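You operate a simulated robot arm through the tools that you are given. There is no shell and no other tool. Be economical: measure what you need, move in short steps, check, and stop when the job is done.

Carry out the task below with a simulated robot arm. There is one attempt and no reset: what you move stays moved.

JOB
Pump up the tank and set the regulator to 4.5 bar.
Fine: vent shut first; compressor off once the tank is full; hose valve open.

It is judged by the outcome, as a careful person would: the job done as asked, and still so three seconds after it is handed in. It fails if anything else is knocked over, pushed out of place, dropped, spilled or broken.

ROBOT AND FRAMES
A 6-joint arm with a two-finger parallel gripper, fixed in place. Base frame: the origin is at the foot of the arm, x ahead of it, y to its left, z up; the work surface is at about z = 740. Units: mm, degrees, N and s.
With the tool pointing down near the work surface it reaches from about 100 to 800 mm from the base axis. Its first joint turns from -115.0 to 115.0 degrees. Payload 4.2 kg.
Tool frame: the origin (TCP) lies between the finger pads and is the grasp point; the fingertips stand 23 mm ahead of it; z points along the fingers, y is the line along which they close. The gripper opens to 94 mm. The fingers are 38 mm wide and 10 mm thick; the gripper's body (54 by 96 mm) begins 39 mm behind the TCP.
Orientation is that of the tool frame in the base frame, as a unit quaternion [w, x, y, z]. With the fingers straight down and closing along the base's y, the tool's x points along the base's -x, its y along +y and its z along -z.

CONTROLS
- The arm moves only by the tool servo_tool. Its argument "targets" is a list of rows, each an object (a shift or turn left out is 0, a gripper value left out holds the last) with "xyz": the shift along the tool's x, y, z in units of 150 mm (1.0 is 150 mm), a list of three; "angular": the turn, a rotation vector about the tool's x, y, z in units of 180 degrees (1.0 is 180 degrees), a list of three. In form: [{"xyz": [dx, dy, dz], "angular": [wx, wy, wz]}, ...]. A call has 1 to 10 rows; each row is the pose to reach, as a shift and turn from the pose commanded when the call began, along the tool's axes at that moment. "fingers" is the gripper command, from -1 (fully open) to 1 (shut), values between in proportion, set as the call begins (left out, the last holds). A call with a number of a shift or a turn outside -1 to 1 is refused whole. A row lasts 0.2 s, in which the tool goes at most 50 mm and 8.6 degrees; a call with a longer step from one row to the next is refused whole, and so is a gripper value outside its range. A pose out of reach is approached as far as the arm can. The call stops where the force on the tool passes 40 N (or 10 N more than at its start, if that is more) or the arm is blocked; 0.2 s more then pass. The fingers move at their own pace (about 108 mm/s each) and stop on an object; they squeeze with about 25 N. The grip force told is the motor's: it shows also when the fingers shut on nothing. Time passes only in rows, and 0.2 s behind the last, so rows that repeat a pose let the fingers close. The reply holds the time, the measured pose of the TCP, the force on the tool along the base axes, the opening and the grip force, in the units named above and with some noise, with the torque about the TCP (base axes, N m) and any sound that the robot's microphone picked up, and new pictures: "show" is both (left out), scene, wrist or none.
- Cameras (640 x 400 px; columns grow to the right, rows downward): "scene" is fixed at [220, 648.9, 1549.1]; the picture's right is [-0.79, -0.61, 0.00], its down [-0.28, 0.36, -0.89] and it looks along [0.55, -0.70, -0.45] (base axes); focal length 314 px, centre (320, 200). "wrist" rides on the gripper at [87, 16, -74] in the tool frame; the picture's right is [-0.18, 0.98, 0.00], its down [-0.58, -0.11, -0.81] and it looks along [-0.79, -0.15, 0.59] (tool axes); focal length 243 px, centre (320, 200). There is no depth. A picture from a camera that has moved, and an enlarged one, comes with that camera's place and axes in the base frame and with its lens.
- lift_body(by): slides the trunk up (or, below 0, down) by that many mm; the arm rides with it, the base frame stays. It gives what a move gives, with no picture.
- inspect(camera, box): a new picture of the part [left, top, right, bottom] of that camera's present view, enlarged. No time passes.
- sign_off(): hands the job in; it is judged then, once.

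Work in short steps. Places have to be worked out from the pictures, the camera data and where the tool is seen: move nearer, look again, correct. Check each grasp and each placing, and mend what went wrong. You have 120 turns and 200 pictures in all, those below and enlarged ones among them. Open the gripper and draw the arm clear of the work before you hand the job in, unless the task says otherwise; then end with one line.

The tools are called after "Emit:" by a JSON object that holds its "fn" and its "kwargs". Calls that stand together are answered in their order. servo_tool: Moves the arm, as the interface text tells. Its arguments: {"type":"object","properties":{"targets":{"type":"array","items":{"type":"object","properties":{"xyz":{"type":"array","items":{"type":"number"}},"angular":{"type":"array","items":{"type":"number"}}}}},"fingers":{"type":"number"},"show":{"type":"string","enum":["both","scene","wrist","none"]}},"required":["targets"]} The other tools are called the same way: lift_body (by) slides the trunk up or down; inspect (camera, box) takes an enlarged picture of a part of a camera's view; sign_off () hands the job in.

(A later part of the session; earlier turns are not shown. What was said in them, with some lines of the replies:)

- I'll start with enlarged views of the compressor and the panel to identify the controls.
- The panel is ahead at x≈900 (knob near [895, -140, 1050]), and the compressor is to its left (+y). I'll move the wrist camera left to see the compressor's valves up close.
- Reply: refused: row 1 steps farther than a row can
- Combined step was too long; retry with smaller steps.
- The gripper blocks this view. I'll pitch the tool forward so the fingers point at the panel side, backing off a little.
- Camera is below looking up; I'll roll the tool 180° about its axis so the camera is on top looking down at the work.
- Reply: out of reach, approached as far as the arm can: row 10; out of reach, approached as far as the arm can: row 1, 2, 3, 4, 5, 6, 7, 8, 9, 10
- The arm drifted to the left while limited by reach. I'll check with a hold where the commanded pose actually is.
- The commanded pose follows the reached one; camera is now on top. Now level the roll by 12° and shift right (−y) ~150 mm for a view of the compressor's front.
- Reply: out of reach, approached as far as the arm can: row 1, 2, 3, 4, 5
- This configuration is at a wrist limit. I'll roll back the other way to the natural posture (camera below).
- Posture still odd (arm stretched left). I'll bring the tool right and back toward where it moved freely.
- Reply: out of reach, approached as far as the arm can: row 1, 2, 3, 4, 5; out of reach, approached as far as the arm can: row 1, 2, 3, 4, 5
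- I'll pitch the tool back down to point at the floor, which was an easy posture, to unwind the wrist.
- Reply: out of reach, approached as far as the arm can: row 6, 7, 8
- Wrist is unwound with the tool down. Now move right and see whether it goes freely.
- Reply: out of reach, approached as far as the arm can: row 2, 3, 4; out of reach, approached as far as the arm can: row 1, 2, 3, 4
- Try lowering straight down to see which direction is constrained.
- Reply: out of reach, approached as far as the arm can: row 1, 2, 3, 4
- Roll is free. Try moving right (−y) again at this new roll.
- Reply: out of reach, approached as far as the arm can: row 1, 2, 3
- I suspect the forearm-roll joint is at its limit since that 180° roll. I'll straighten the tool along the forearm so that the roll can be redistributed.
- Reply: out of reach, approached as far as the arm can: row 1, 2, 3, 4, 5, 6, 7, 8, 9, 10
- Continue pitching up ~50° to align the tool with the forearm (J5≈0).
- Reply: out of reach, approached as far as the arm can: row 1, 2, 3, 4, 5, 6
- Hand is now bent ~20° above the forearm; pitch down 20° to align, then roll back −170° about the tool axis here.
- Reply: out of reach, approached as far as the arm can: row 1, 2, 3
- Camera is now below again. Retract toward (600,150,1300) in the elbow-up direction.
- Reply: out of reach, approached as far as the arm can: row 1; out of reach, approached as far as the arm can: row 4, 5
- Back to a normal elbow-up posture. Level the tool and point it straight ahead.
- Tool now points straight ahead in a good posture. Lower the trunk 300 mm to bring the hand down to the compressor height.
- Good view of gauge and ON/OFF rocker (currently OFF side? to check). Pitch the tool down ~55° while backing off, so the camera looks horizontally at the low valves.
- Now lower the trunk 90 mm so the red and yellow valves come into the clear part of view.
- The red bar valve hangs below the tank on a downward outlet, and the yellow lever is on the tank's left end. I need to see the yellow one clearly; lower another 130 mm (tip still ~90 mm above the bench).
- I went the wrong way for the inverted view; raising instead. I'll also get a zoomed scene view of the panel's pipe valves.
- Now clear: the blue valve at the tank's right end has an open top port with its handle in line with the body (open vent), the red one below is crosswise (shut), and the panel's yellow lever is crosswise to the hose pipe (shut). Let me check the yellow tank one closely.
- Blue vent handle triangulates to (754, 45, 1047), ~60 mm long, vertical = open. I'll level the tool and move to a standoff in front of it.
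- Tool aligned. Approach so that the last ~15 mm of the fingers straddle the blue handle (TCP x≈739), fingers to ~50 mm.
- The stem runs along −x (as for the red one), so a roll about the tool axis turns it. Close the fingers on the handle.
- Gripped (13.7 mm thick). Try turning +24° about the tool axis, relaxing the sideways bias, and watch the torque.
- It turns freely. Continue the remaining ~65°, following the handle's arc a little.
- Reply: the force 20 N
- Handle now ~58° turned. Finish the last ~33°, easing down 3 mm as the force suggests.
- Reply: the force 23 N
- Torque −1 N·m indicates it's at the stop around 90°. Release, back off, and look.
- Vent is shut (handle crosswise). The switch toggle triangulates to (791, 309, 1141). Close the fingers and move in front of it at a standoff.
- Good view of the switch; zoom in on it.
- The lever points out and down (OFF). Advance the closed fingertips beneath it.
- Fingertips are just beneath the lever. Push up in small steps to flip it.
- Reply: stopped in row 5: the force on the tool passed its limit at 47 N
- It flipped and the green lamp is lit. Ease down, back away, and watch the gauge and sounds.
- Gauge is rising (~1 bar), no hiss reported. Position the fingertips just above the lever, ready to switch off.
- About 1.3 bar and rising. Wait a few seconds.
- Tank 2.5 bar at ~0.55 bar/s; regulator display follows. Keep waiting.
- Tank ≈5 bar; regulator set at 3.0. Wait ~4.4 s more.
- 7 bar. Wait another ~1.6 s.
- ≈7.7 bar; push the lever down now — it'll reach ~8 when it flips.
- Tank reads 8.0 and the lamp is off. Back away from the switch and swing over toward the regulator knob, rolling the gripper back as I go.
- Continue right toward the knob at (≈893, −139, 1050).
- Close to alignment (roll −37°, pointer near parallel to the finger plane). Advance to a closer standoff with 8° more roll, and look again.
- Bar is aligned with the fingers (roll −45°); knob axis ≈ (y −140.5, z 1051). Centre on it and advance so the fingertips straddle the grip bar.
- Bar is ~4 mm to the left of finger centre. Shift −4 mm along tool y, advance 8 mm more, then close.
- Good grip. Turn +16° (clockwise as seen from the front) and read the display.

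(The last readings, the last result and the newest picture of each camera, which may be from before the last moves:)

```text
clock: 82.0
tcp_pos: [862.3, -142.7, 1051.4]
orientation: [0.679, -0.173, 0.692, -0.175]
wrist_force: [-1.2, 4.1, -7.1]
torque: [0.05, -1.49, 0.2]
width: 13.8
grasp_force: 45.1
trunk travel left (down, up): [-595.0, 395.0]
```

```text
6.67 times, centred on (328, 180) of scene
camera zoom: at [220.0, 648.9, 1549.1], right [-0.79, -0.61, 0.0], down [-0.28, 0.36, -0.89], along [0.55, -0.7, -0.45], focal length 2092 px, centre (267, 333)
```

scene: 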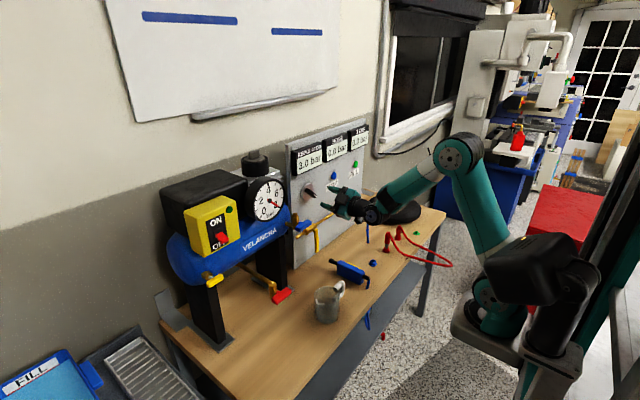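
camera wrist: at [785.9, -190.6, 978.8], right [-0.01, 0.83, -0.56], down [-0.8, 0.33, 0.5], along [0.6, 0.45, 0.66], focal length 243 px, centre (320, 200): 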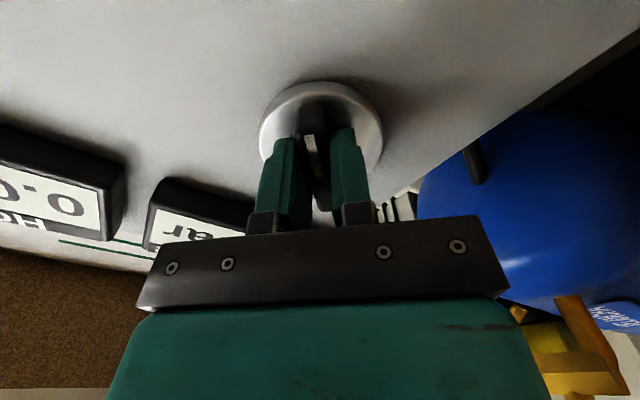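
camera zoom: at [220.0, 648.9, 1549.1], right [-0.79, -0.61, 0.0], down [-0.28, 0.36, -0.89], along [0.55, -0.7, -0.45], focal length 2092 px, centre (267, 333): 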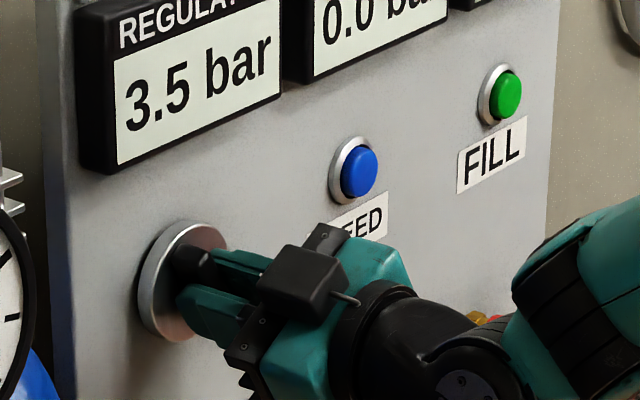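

+0.5 bar for 16°. Turn another 30°, easing toward the axis.

Emit:
{"fn": "servo_tool", "kwargs": {"targets": [{"xyz": [0.005, 0.01, 0], "angular": [0, 0, 0.044]}, {"xyz": [0.005, 0.01, 0], "angular": [0, 0, 0.088]}, {"xyz": [0.005, 0.01, 0], "angular": [0, 0, 0.132]}, {"xyz": [0.005, 0.01, 0], "angular": [0, 0, 0.165]}, {"xyz": [0.005, 0.01, 0], "angular": [0, 0, 0.165]}], "show": "none"}}

Emit:
{"fn": "inspect", "kwargs": {"camera": "scene", "box": [280, 150, 376, 210]}}

```text
clock: 83.2
tcp_pos: [861.8, -139.8, 1052.8]
orientation: [0.701, 0.009, 0.713, 0.007]
wrist_force: [-2.9, 5.2, 1.2]
torque: [0.05, 0.73, 0.55]
width: 13.9
grasp_force: 45.1
trunk travel left (down, up): [-595.0, 395.0]
```

```text
6.67 times, centred on (328, 180) of scene
camera zoom: at [220.0, 648.9, 1549.1], right [-0.79, -0.61, 0.0], down [-0.28, 0.36, -0.89], along [0.55, -0.7, -0.45], focal length 2092 px, centre (267, 333)
```

zoom: 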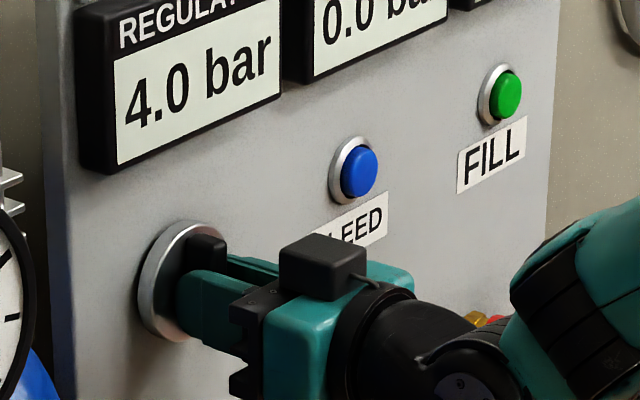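

4.0 bar; appears to move in 0.5 steps. Turn another 16°.

Emit:
{"fn": "servo_tool", "kwargs": {"targets": [{"xyz": [0, 0.005, 0], "angular": [0, 0, 0.044]}, {"xyz": [0, 0.005, 0], "angular": [0, 0, 0.088]}, {"xyz": [0, 0.005, 0], "angular": [0, 0, 0.088]}], "show": "none"}}

Emit:
{"fn": "inspect", "kwargs": {"camera": "scene", "box": [280, 150, 376, 210]}}

```text
clock: 84.0
tcp_pos: [861.4, -139.1, 1052.3]
orientation: [0.694, 0.107, 0.705, 0.103]
wrist_force: [-4.4, 6.7, -0.4]
torque: [0.02, 0.78, 1.09]
width: 13.9
grasp_force: 44.9
trunk travel left (down, up): [-595.0, 395.0]
```

```text
6.67 times, centred on (328, 180) of scene
camera zoom: at [220.0, 648.9, 1549.1], right [-0.79, -0.61, 0.0], down [-0.28, 0.36, -0.89], along [0.55, -0.7, -0.45], focal length 2092 px, centre (267, 333)
```

zoom: 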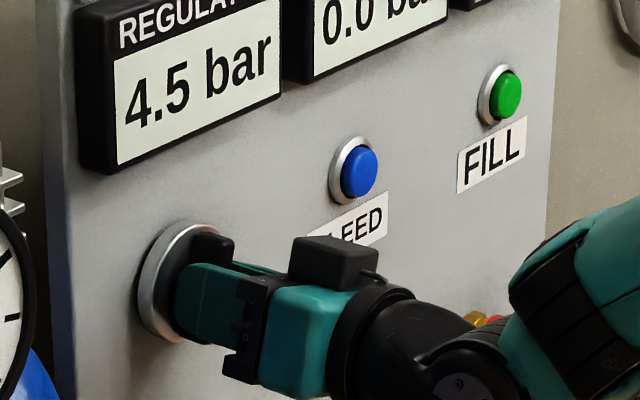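

4.5 bar. Release, back off, and re-check.

Emit:
{"fn": "servo_tool", "kwargs": {"targets": [{}, {}, {"xyz": [0, 0, -0.2]}, {"xyz": [0, 0, -0.4]}, {"xyz": [0, 0, -0.6]}], "fingers": -0.1, "show": "wrist"}}

Emit:
{"fn": "inspect", "kwargs": {"camera": "scene", "box": [272, 140, 400, 220]}}

```text
clock: 85.2
tcp_pos: [771.1, -138.3, 1053.0]
orientation: [0.694, 0.108, 0.705, 0.102]
wrist_force: [0.1, -0.4, 0.4]
torque: [-0.01, 0.0, -0.01]
width: 51.7
grasp_force: 0.0
trunk travel left (down, up): [-595.0, 395.0]
camera wrist: at [695.5, -97.6, 975.1], right [0.01, 0.89, 0.46], down [-0.8, -0.27, 0.54], along [0.6, -0.38, 0.7], focal length 243 px, centre (320, 200)
```

wrist: 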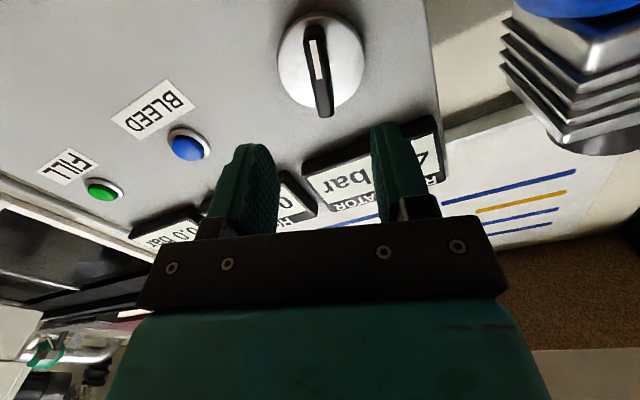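

```text
5.00 times, centred on (336, 180) of scene
camera zoom: at [220.0, 648.9, 1549.1], right [-0.79, -0.61, 0.0], down [-0.28, 0.36, -0.89], along [0.55, -0.7, -0.45], focal length 1569 px, centre (240, 300)
```

zoom: 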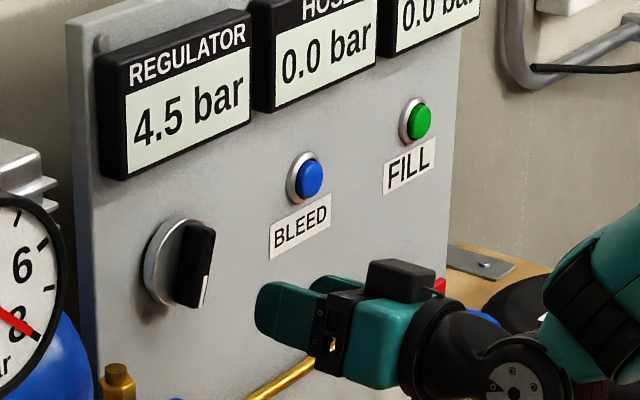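

Holds at 4.5 bar. Now the hose valve: back off ~120 mm and zoom on the yellow lever below.

Emit:
{"fn": "servo_tool", "kwargs": {"targets": [{"xyz": [0, 0, -0.25]}, {"xyz": [0, 0, -0.5]}, {"xyz": [0, 0, -0.8]}], "fingers": 1, "show": "none"}}

Emit:
{"fn": "inspect", "kwargs": {"camera": "scene", "box": [280, 190, 376, 250]}}

```text
clock: 86.0
tcp_pos: [664.7, -139.5, 1055.7]
orientation: [0.694, 0.108, 0.705, 0.102]
wrist_force: [-0.4, 0.5, 0.1]
torque: [0.03, 0.01, 0.02]
width: 0.0
grasp_force: 25.1
out of reach, approached as far as the arm can: row 3
trunk travel left (down, up): [-595.0, 395.0]
```

```text
6.67 times, centred on (328, 220) of scene
camera zoom: at [220.0, 648.9, 1549.1], right [-0.79, -0.61, 0.0], down [-0.28, 0.36, -0.89], along [0.55, -0.7, -0.45], focal length 2092 px, centre (267, 67)
```

zoom: 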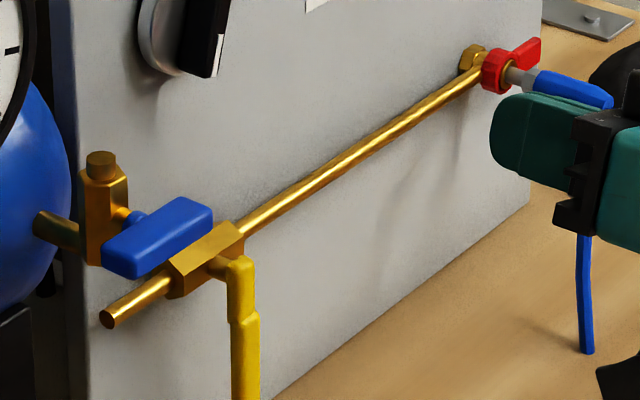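

There's also a red fitting with a wing at the hose end. Look closer at it before choosing.

Emit:
{"fn": "inspect", "kwargs": {"camera": "scene", "box": [340, 188, 388, 218]}}

Emit:
{"fn": "inspect", "kwargs": {"camera": "scene", "box": [290, 215, 338, 260]}}

Emit:
{"fn": "inspect", "kwargs": {"camera": "scene", "box": [300, 180, 460, 280]}}

```text
13.33 times, centred on (364, 203) of scene
camera zoom: at [220.0, 648.9, 1549.1], right [-0.79, -0.61, 0.0], down [-0.28, 0.36, -0.89], along [0.55, -0.7, -0.45], focal length 4185 px, centre (-267, 160)
```

zoom: 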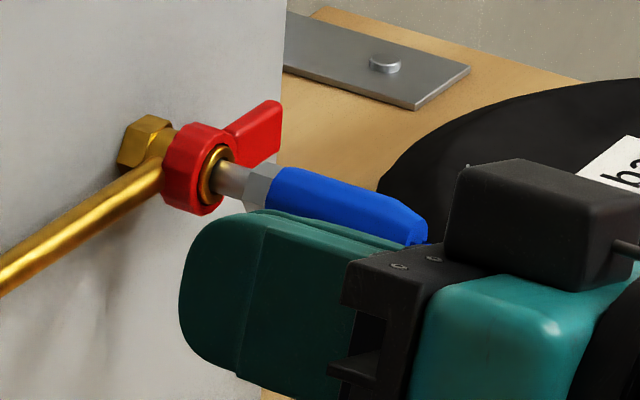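

```text
8.89 times, centred on (314, 238) of scene
camera zoom: at [220.0, 648.9, 1549.1], right [-0.79, -0.61, 0.0], down [-0.28, 0.36, -0.89], along [0.55, -0.7, -0.45], focal length 2790 px, centre (373, -133)
```

zoom: 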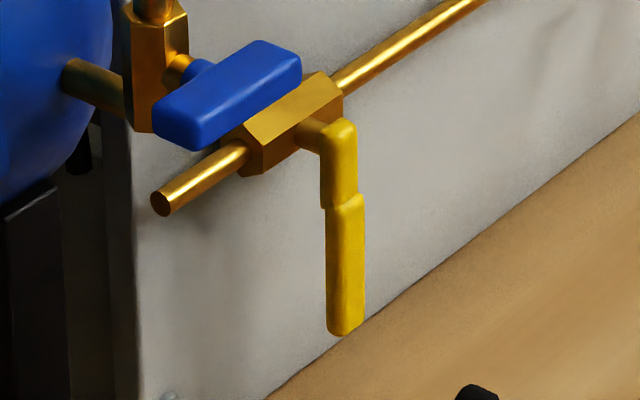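

```text
4.00 times, centred on (380, 230) of scene
camera zoom: at [220.0, 648.9, 1549.1], right [-0.79, -0.61, 0.0], down [-0.28, 0.36, -0.89], along [0.55, -0.7, -0.45], focal length 1255 px, centre (80, 80)
```

zoom: 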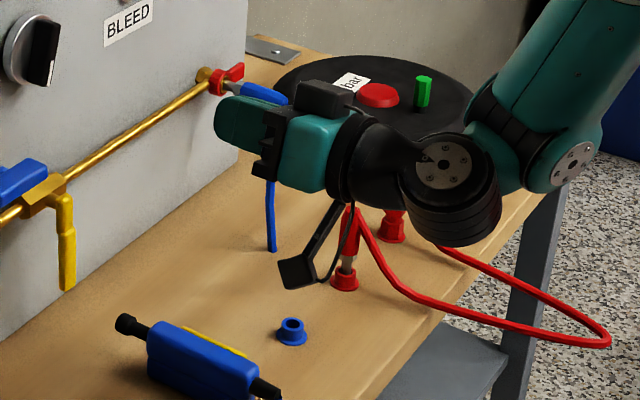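

The red piece is a quick-coupler with the hose already plugged; the yellow in-line ball-valve lever (crosswise to pipe) is the hose valve. Roll the closed gripper to 90° (camera to the side, clear of the bench) before lowering.

Emit:
{"fn": "servo_tool", "kwargs": {"targets": [{"xyz": [0.02, 0.05, 0], "angular": [0, 0, 0.045]}, {"xyz": [0.04, 0.1, 0], "angular": [0, 0, 0.09]}, {"xyz": [0.06, 0.15, 0], "angular": [0, 0, 0.135]}, {"xyz": [0.07, 0.22, 0], "angular": [0, 0, 0.18]}, {"xyz": [0.07, 0.22, 0], "angular": [0, 0, 0.225]}, {"xyz": [0.07, 0.22, 0], "angular": [0, 0, 0.27]}, {"xyz": [0.07, 0.22, 0.05], "angular": [0, 0, 0.315]}, {"xyz": [0.07, 0.22, 0.1], "angular": [0, 0, 0.36]}, {"xyz": [0.07, 0.22, 0.1], "angular": [0, 0, 0.406]}], "show": "both"}}

```text
clock: 88.0
tcp_pos: [679.6, -105.2, 1055.6]
orientation: [0.497, 0.506, 0.501, 0.496]
wrist_force: [-0.2, -0.6, 0.2]
torque: [-0.01, 0.01, 0.0]
width: 0.1
grasp_force: 24.7
trunk travel left (down, up): [-595.0, 395.0]
camera wrist: at [606.5, -18.0, 1071.0], right [0.02, -0.19, 0.98], down [-0.81, -0.58, -0.1], along [0.59, -0.79, -0.16], focal length 243 px, centre (320, 200)
```

scene: 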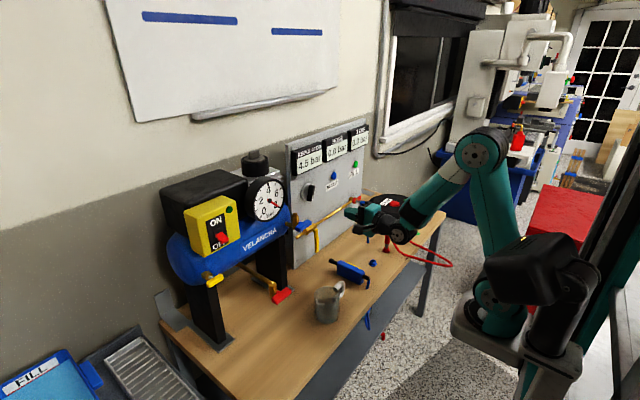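
wrist: 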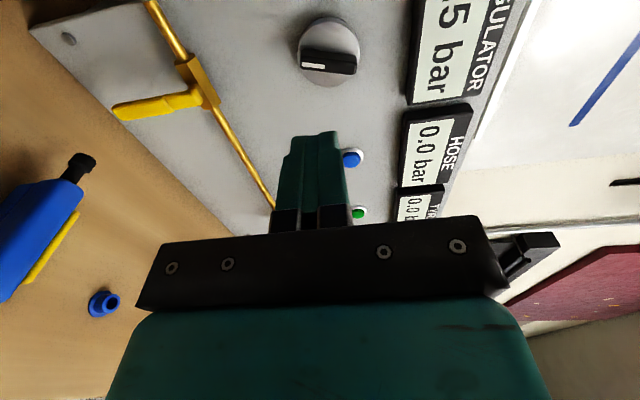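

The camera side would pass near the mug, so I'll roll the gripper the other way (−90°, camera on the right side) before descending.

Emit:
{"fn": "servo_tool", "kwargs": {"targets": [{"angular": [0, 0, -0.047]}, {"angular": [0, 0, -0.094]}, {"angular": [0, 0, -0.141]}, {"angular": [0, 0, -0.188]}, {"angular": [0, 0, -0.235]}, {"angular": [0, 0, -0.282]}, {"angular": [0, 0, -0.329]}, {"angular": [0, 0, -0.376]}, {"angular": [0, 0, -0.423]}, {"angular": [0, 0, -0.47]}], "show": "none"}}

Emit:
{"fn": "servo_tool", "kwargs": {"targets": [{"angular": [0, 0, -0.047]}, {"angular": [0, 0, -0.094]}, {"angular": [0, 0, -0.141]}, {"angular": [0, 0, -0.188]}, {"angular": [0, 0, -0.235]}, {"angular": [0, 0, -0.282]}, {"angular": [0, 0, -0.329]}, {"angular": [0, 0, -0.376]}, {"angular": [0, 0, -0.423]}, {"angular": [0, 0, -0.47]}], "show": "wrist"}}

```text
clock: 90.2
tcp_pos: [680.3, -106.1, 1055.1]
orientation: [0.701, 0.035, 0.712, 0.032]
wrist_force: [0.4, -1.6, 0.5]
torque: [-0.01, 0.04, -0.02]
width: 0.0
grasp_force: 25.3
trunk travel left (down, up): [-595.0, 395.0]
```

```text
clock: 92.4
tcp_pos: [678.1, -104.1, 1056.0]
orientation: [0.539, -0.453, 0.55, -0.449]
wrist_force: [-0.3, 0.0, -0.2]
torque: [0.0, -0.01, -0.02]
width: 0.2
grasp_force: 24.8
trunk travel left (down, up): [-595.0, 395.0]
camera wrist: at [605.0, -186.3, 1022.8], right [-0.01, 0.36, -0.93], down [-0.8, 0.55, 0.23], along [0.6, 0.75, 0.28], focal length 243 px, centre (320, 200)
```

wrist: 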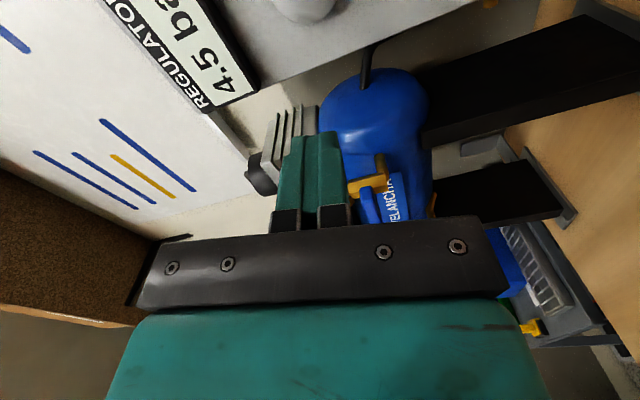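

Roll the last 10°, then lower the trunk 200 mm.

Emit:
{"fn": "servo_tool", "kwargs": {"targets": [{"xyz": [0, 0, 0.05], "angular": [0, 0, -0.028]}, {"xyz": [0, 0, 0.12], "angular": [0, 0, -0.056]}], "show": "none"}}

Emit:
{"fn": "lift_body", "kwargs": {"by": -200}}

Emit:
{"fn": "servo_tool", "kwargs": {"targets": [{}], "show": "both"}}

Emit:
{"fn": "inspect", "kwargs": {"camera": "scene", "box": [270, 190, 430, 330]}}

```text
clock: 93.0
tcp_pos: [699.4, -105.8, 1054.7]
orientation: [0.497, -0.499, 0.509, -0.494]
wrist_force: [-0.1, -0.2, -0.2]
torque: [-0.01, -0.02, 0.03]
width: 0.0
grasp_force: 25.3
trunk travel left (down, up): [-595.0, 395.0]
```

```text
clock: 95.2
tcp_pos: [697.6, -104.9, 856.1]
orientation: [0.498, -0.499, 0.509, -0.494]
wrist_force: [-0.2, 0.3, -0.6]
torque: [-0.02, 0.03, 0.02]
width: 0.0
grasp_force: 25.3
trunk travel left (down, up): [-395.0, 595.0]
```

```text
clock: 95.6
tcp_pos: [698.2, -105.8, 855.8]
orientation: [0.498, -0.499, 0.508, -0.495]
wrist_force: [-0.1, 0.1, 0.9]
torque: [-0.03, 0.0, -0.01]
width: 0.1
grasp_force: 25.1
trunk travel left (down, up): [-395.0, 595.0]
camera wrist: at [623.4, -191.0, 837.1], right [-0.01, 0.2, -0.98], down [-0.8, 0.58, 0.13], along [0.6, 0.79, 0.15], focal length 243 px, centre (320, 200)
```

scene: 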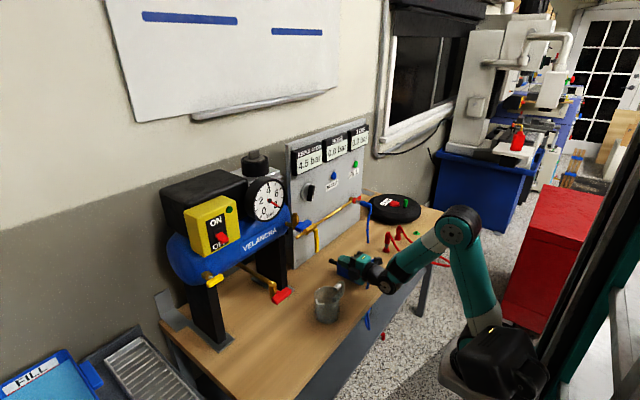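
wrist: 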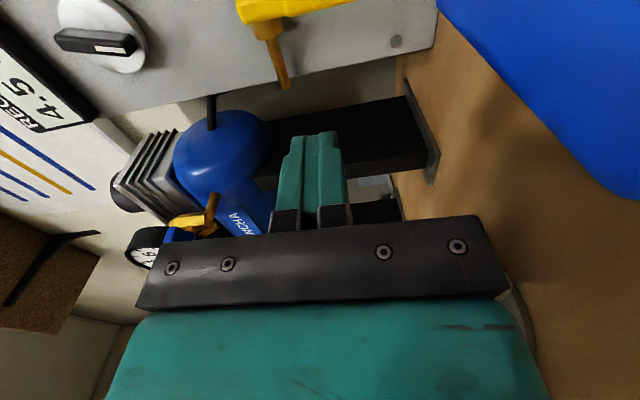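

```text
2.86 times, centred on (350, 260) of scene
camera zoom: at [220.0, 648.9, 1549.1], right [-0.79, -0.61, 0.0], down [-0.28, 0.36, -0.89], along [0.55, -0.7, -0.45], focal length 897 px, centre (234, 29)
```

zoom: 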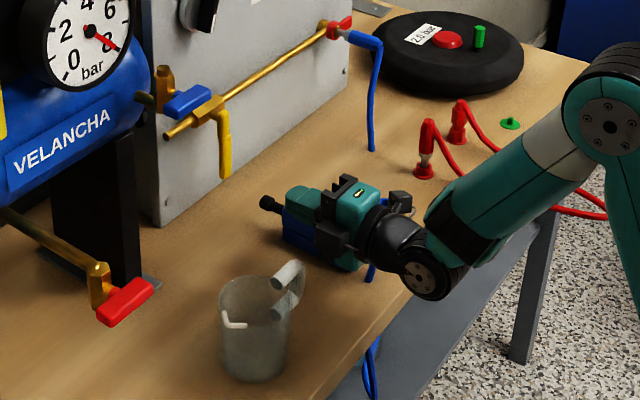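

Clearances look fine (gun top ~780, gripper bottom ~808). Advance to the left side of the lever, x≈845.

Emit:
{"fn": "servo_tool", "kwargs": {"targets": [{"xyz": [-0.02, 0, 0.25]}, {"xyz": [-0.02, 0, 0.5]}, {"xyz": [-0.02, 0, 0.75]}, {"xyz": [-0.02, 0, 0.98]}], "show": "wrist"}}

Emit:
{"fn": "inspect", "kwargs": {"camera": "scene", "box": [280, 200, 376, 260]}}

```text
clock: 96.6
tcp_pos: [845.0, -102.8, 854.6]
orientation: [0.498, -0.499, 0.509, -0.494]
wrist_force: [0.7, 0.2, -0.3]
torque: [-0.02, 0.01, 0.0]
width: 0.0
grasp_force: 25.5
trunk travel left (down, up): [-395.0, 595.0]
camera wrist: at [770.0, -188.4, 835.9], right [-0.01, 0.2, -0.98], down [-0.8, 0.58, 0.13], along [0.6, 0.79, 0.15], focal length 243 px, centre (320, 200)
```

wrist: 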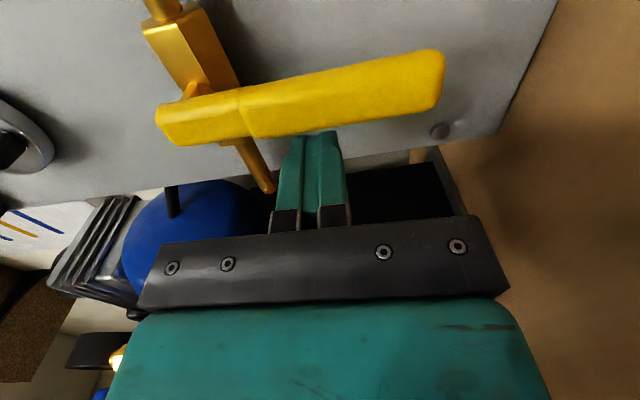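

```text
6.67 times, centred on (328, 230) of scene
camera zoom: at [220.0, 648.9, 1549.1], right [-0.79, -0.61, 0.0], down [-0.28, 0.36, -0.89], along [0.55, -0.7, -0.45], focal length 2092 px, centre (267, 0)
```

zoom: 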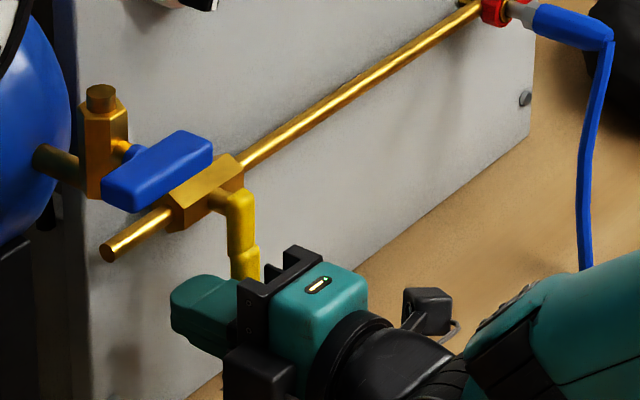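

Fingers overlap the lever's depth well. Push right (−y) along the first part of the arc and watch force.

Emit:
{"fn": "servo_tool", "kwargs": {"targets": [{"xyz": [0.06, 0, 0.03]}, {"xyz": [0.12, 0.01, 0.03]}, {"xyz": [0.18, 0.03, 0.03]}, {"xyz": [0.25, 0.045, 0.03]}], "show": "wrist"}}

Emit:
{"fn": "inspect", "kwargs": {"camera": "scene", "box": [280, 200, 376, 260]}}

```text
clock: 97.6
tcp_pos: [848.4, -140.3, 846.1]
orientation: [0.498, -0.499, 0.509, -0.493]
wrist_force: [0.0, 3.5, -2.0]
torque: [0.0, -0.04, -0.02]
width: 0.0
grasp_force: 25.0
trunk travel left (down, up): [-395.0, 595.0]
camera wrist: at [774.3, -226.1, 827.3], right [-0.02, 0.2, -0.98], down [-0.8, 0.58, 0.13], along [0.6, 0.79, 0.15], focal length 243 px, centre (320, 200)
```

wrist: 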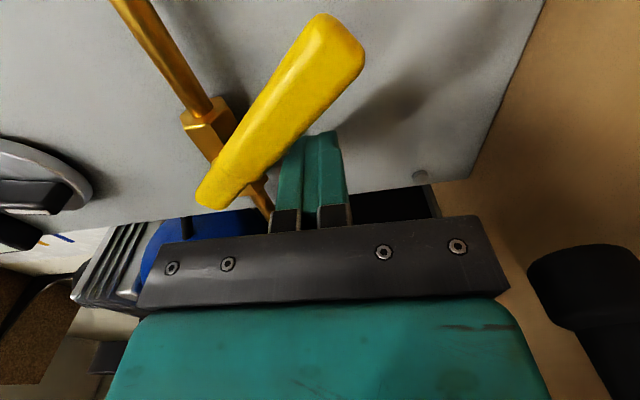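

```text
6.67 times, centred on (328, 230) of scene
camera zoom: at [220.0, 648.9, 1549.1], right [-0.79, -0.61, 0.0], down [-0.28, 0.36, -0.89], along [0.55, -0.7, -0.45], focal length 2092 px, centre (267, 0)
```

zoom: 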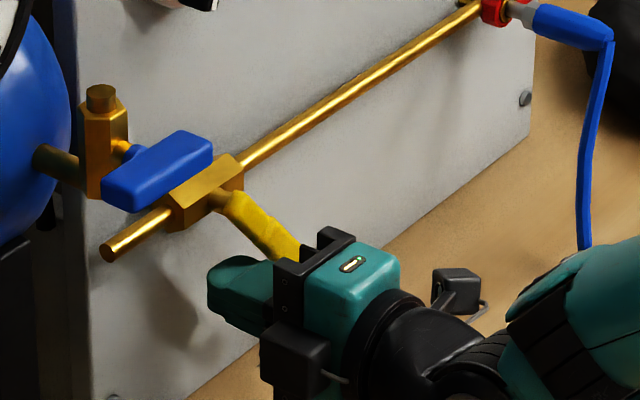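

Turning freely the right way. Continue along the arc to horizontal.

Emit:
{"fn": "servo_tool", "kwargs": {"targets": [{"xyz": [0.06, -0.01, 0]}, {"xyz": [0.11, -0.03, 0]}, {"xyz": [0.16, -0.05, 0]}, {"xyz": [0.21, -0.08, 0]}, {"xyz": [0.25, -0.12, 0]}, {"xyz": [0.285, -0.17, 0]}, {"xyz": [0.31, -0.22, 0]}, {"xyz": [0.33, -0.26, 0]}, {"xyz": [0.34, -0.29, 0]}, {"xyz": [0.34, -0.31, 0]}], "show": "wrist"}}

Emit:
{"fn": "inspect", "kwargs": {"camera": "scene", "box": [280, 140, 408, 260]}}

```text
clock: 99.5
tcp_pos: [849.4, -188.1, 875.9]
orientation: [0.495, -0.506, 0.514, -0.485]
wrist_force: [-1.4, 4.0, -8.8]
torque: [-0.24, -0.08, -0.01]
width: 0.0
grasp_force: 24.4
trunk travel left (down, up): [-395.0, 595.0]
stopped in row 9: the force on the tool passed its limit at 44 N (the readings are from after the stop); the commanded pose is now the measured one
camera wrist: at [774.6, -274.6, 859.9], right [-0.04, 0.2, -0.98], down [-0.8, 0.58, 0.15], along [0.6, 0.79, 0.14], focal length 243 px, centre (320, 200)
```

wrist: 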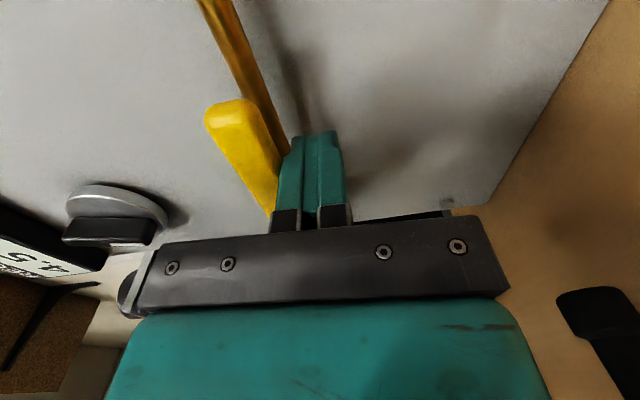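

```text
3.33 times, centred on (344, 200) of scene
camera zoom: at [220.0, 648.9, 1549.1], right [-0.79, -0.61, 0.0], down [-0.28, 0.36, -0.89], along [0.55, -0.7, -0.45], focal length 1046 px, centre (240, 200)
```

zoom: 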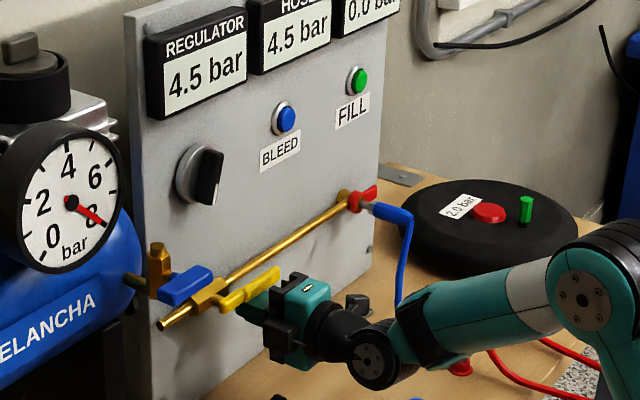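

HOSE reads 4.5 bar, lever at its stop parallel to the pipe. Ease down a few mm, back straight out, and raise.

Emit:
{"fn": "servo_tool", "kwargs": {"targets": [{"xyz": [0, 0.05, 0]}, {"xyz": [0, 0.05, -0.25]}, {"xyz": [0, 0.05, -0.5]}, {"xyz": [0, 0.05, -0.75]}, {"xyz": [0, 0.05, -1.0]}], "show": "none"}}

Emit:
{"fn": "lift_body", "kwargs": {"by": 250}}

Emit:
{"fn": "servo_tool", "kwargs": {"targets": [{}, {}], "fingers": -1, "show": "scene"}}

Emit:
{"fn": "inspect", "kwargs": {"camera": "scene", "box": [160, 130, 400, 280]}}

Emit:
{"fn": "inspect", "kwargs": {"camera": "scene", "box": [240, 170, 288, 230]}}

```text
clock: 100.7
tcp_pos: [698.3, -189.8, 877.7]
orientation: [0.496, -0.504, 0.513, -0.487]
wrist_force: [-1.5, 0.0, -0.8]
torque: [-0.03, -0.01, 0.01]
width: 0.1
grasp_force: 25.3
trunk travel left (down, up): [-395.0, 595.0]
```

```text
clock: 103.3
tcp_pos: [698.6, -187.9, 1125.8]
orientation: [0.496, -0.505, 0.512, -0.487]
wrist_force: [0.0, -0.3, 0.0]
torque: [-0.04, 0.01, -0.01]
width: 0.3
grasp_force: 25.4
trunk travel left (down, up): [-645.0, 345.0]
```

```text
clock: 103.9
tcp_pos: [699.2, -188.9, 1127.5]
orientation: [0.495, -0.505, 0.512, -0.487]
wrist_force: [-0.8, 1.0, 0.0]
torque: [0.01, 0.03, -0.01]
width: 94.0
grasp_force: 0.0
trunk travel left (down, up): [-645.0, 345.0]
```

scene: 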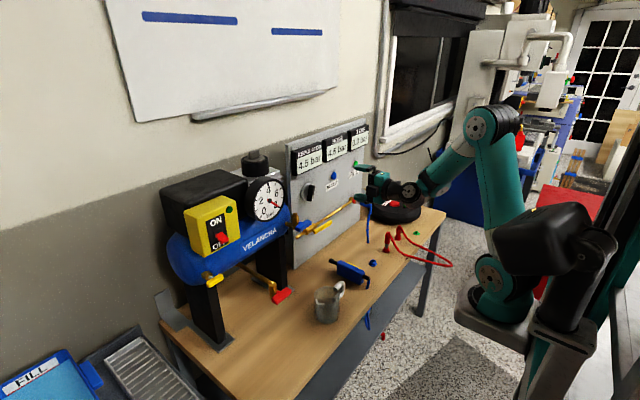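

```text
2.67 times, centred on (280, 205) of scene
camera zoom: at [220.0, 648.9, 1549.1], right [-0.79, -0.61, 0.0], down [-0.28, 0.36, -0.89], along [0.55, -0.7, -0.45], focal length 837 px, centre (427, 187)
```

zoom: 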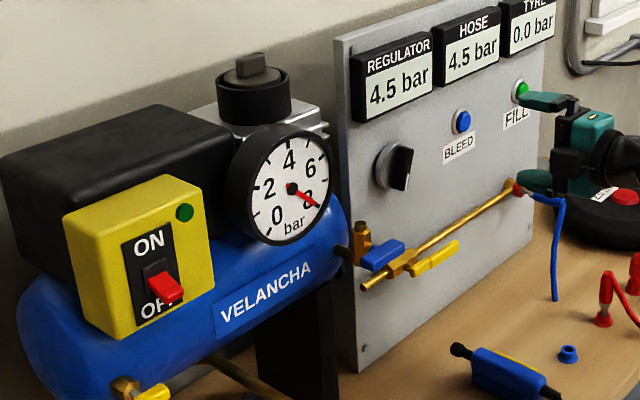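

```text
6.67 times, centred on (264, 200) of scene
camera zoom: at [220.0, 648.9, 1549.1], right [-0.79, -0.61, 0.0], down [-0.28, 0.36, -0.89], along [0.55, -0.7, -0.45], focal length 2092 px, centre (693, 200)
```

zoom: 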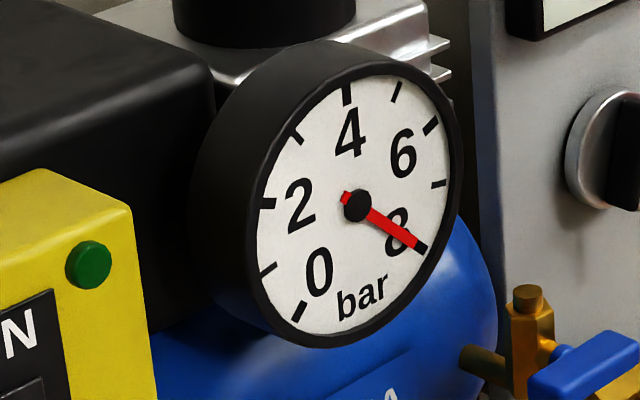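

Everything reads as asked: the tank is at about 8 bar and steady, the compressor is off, the vent is shut, and the regulator and hose both read 4.5 bar. The gripper is open and clear, so I'm handing the job in.

Emit:
{"fn": "sign_off", "kwargs": {}}

```text
The job is handed in.
```

The tank is pumped up to about 8 bar and the regulator is set to 4.5 bar, with the vent shut first, the compressor switched off once full, and the hose valve open (hose reads 4.5 bar).
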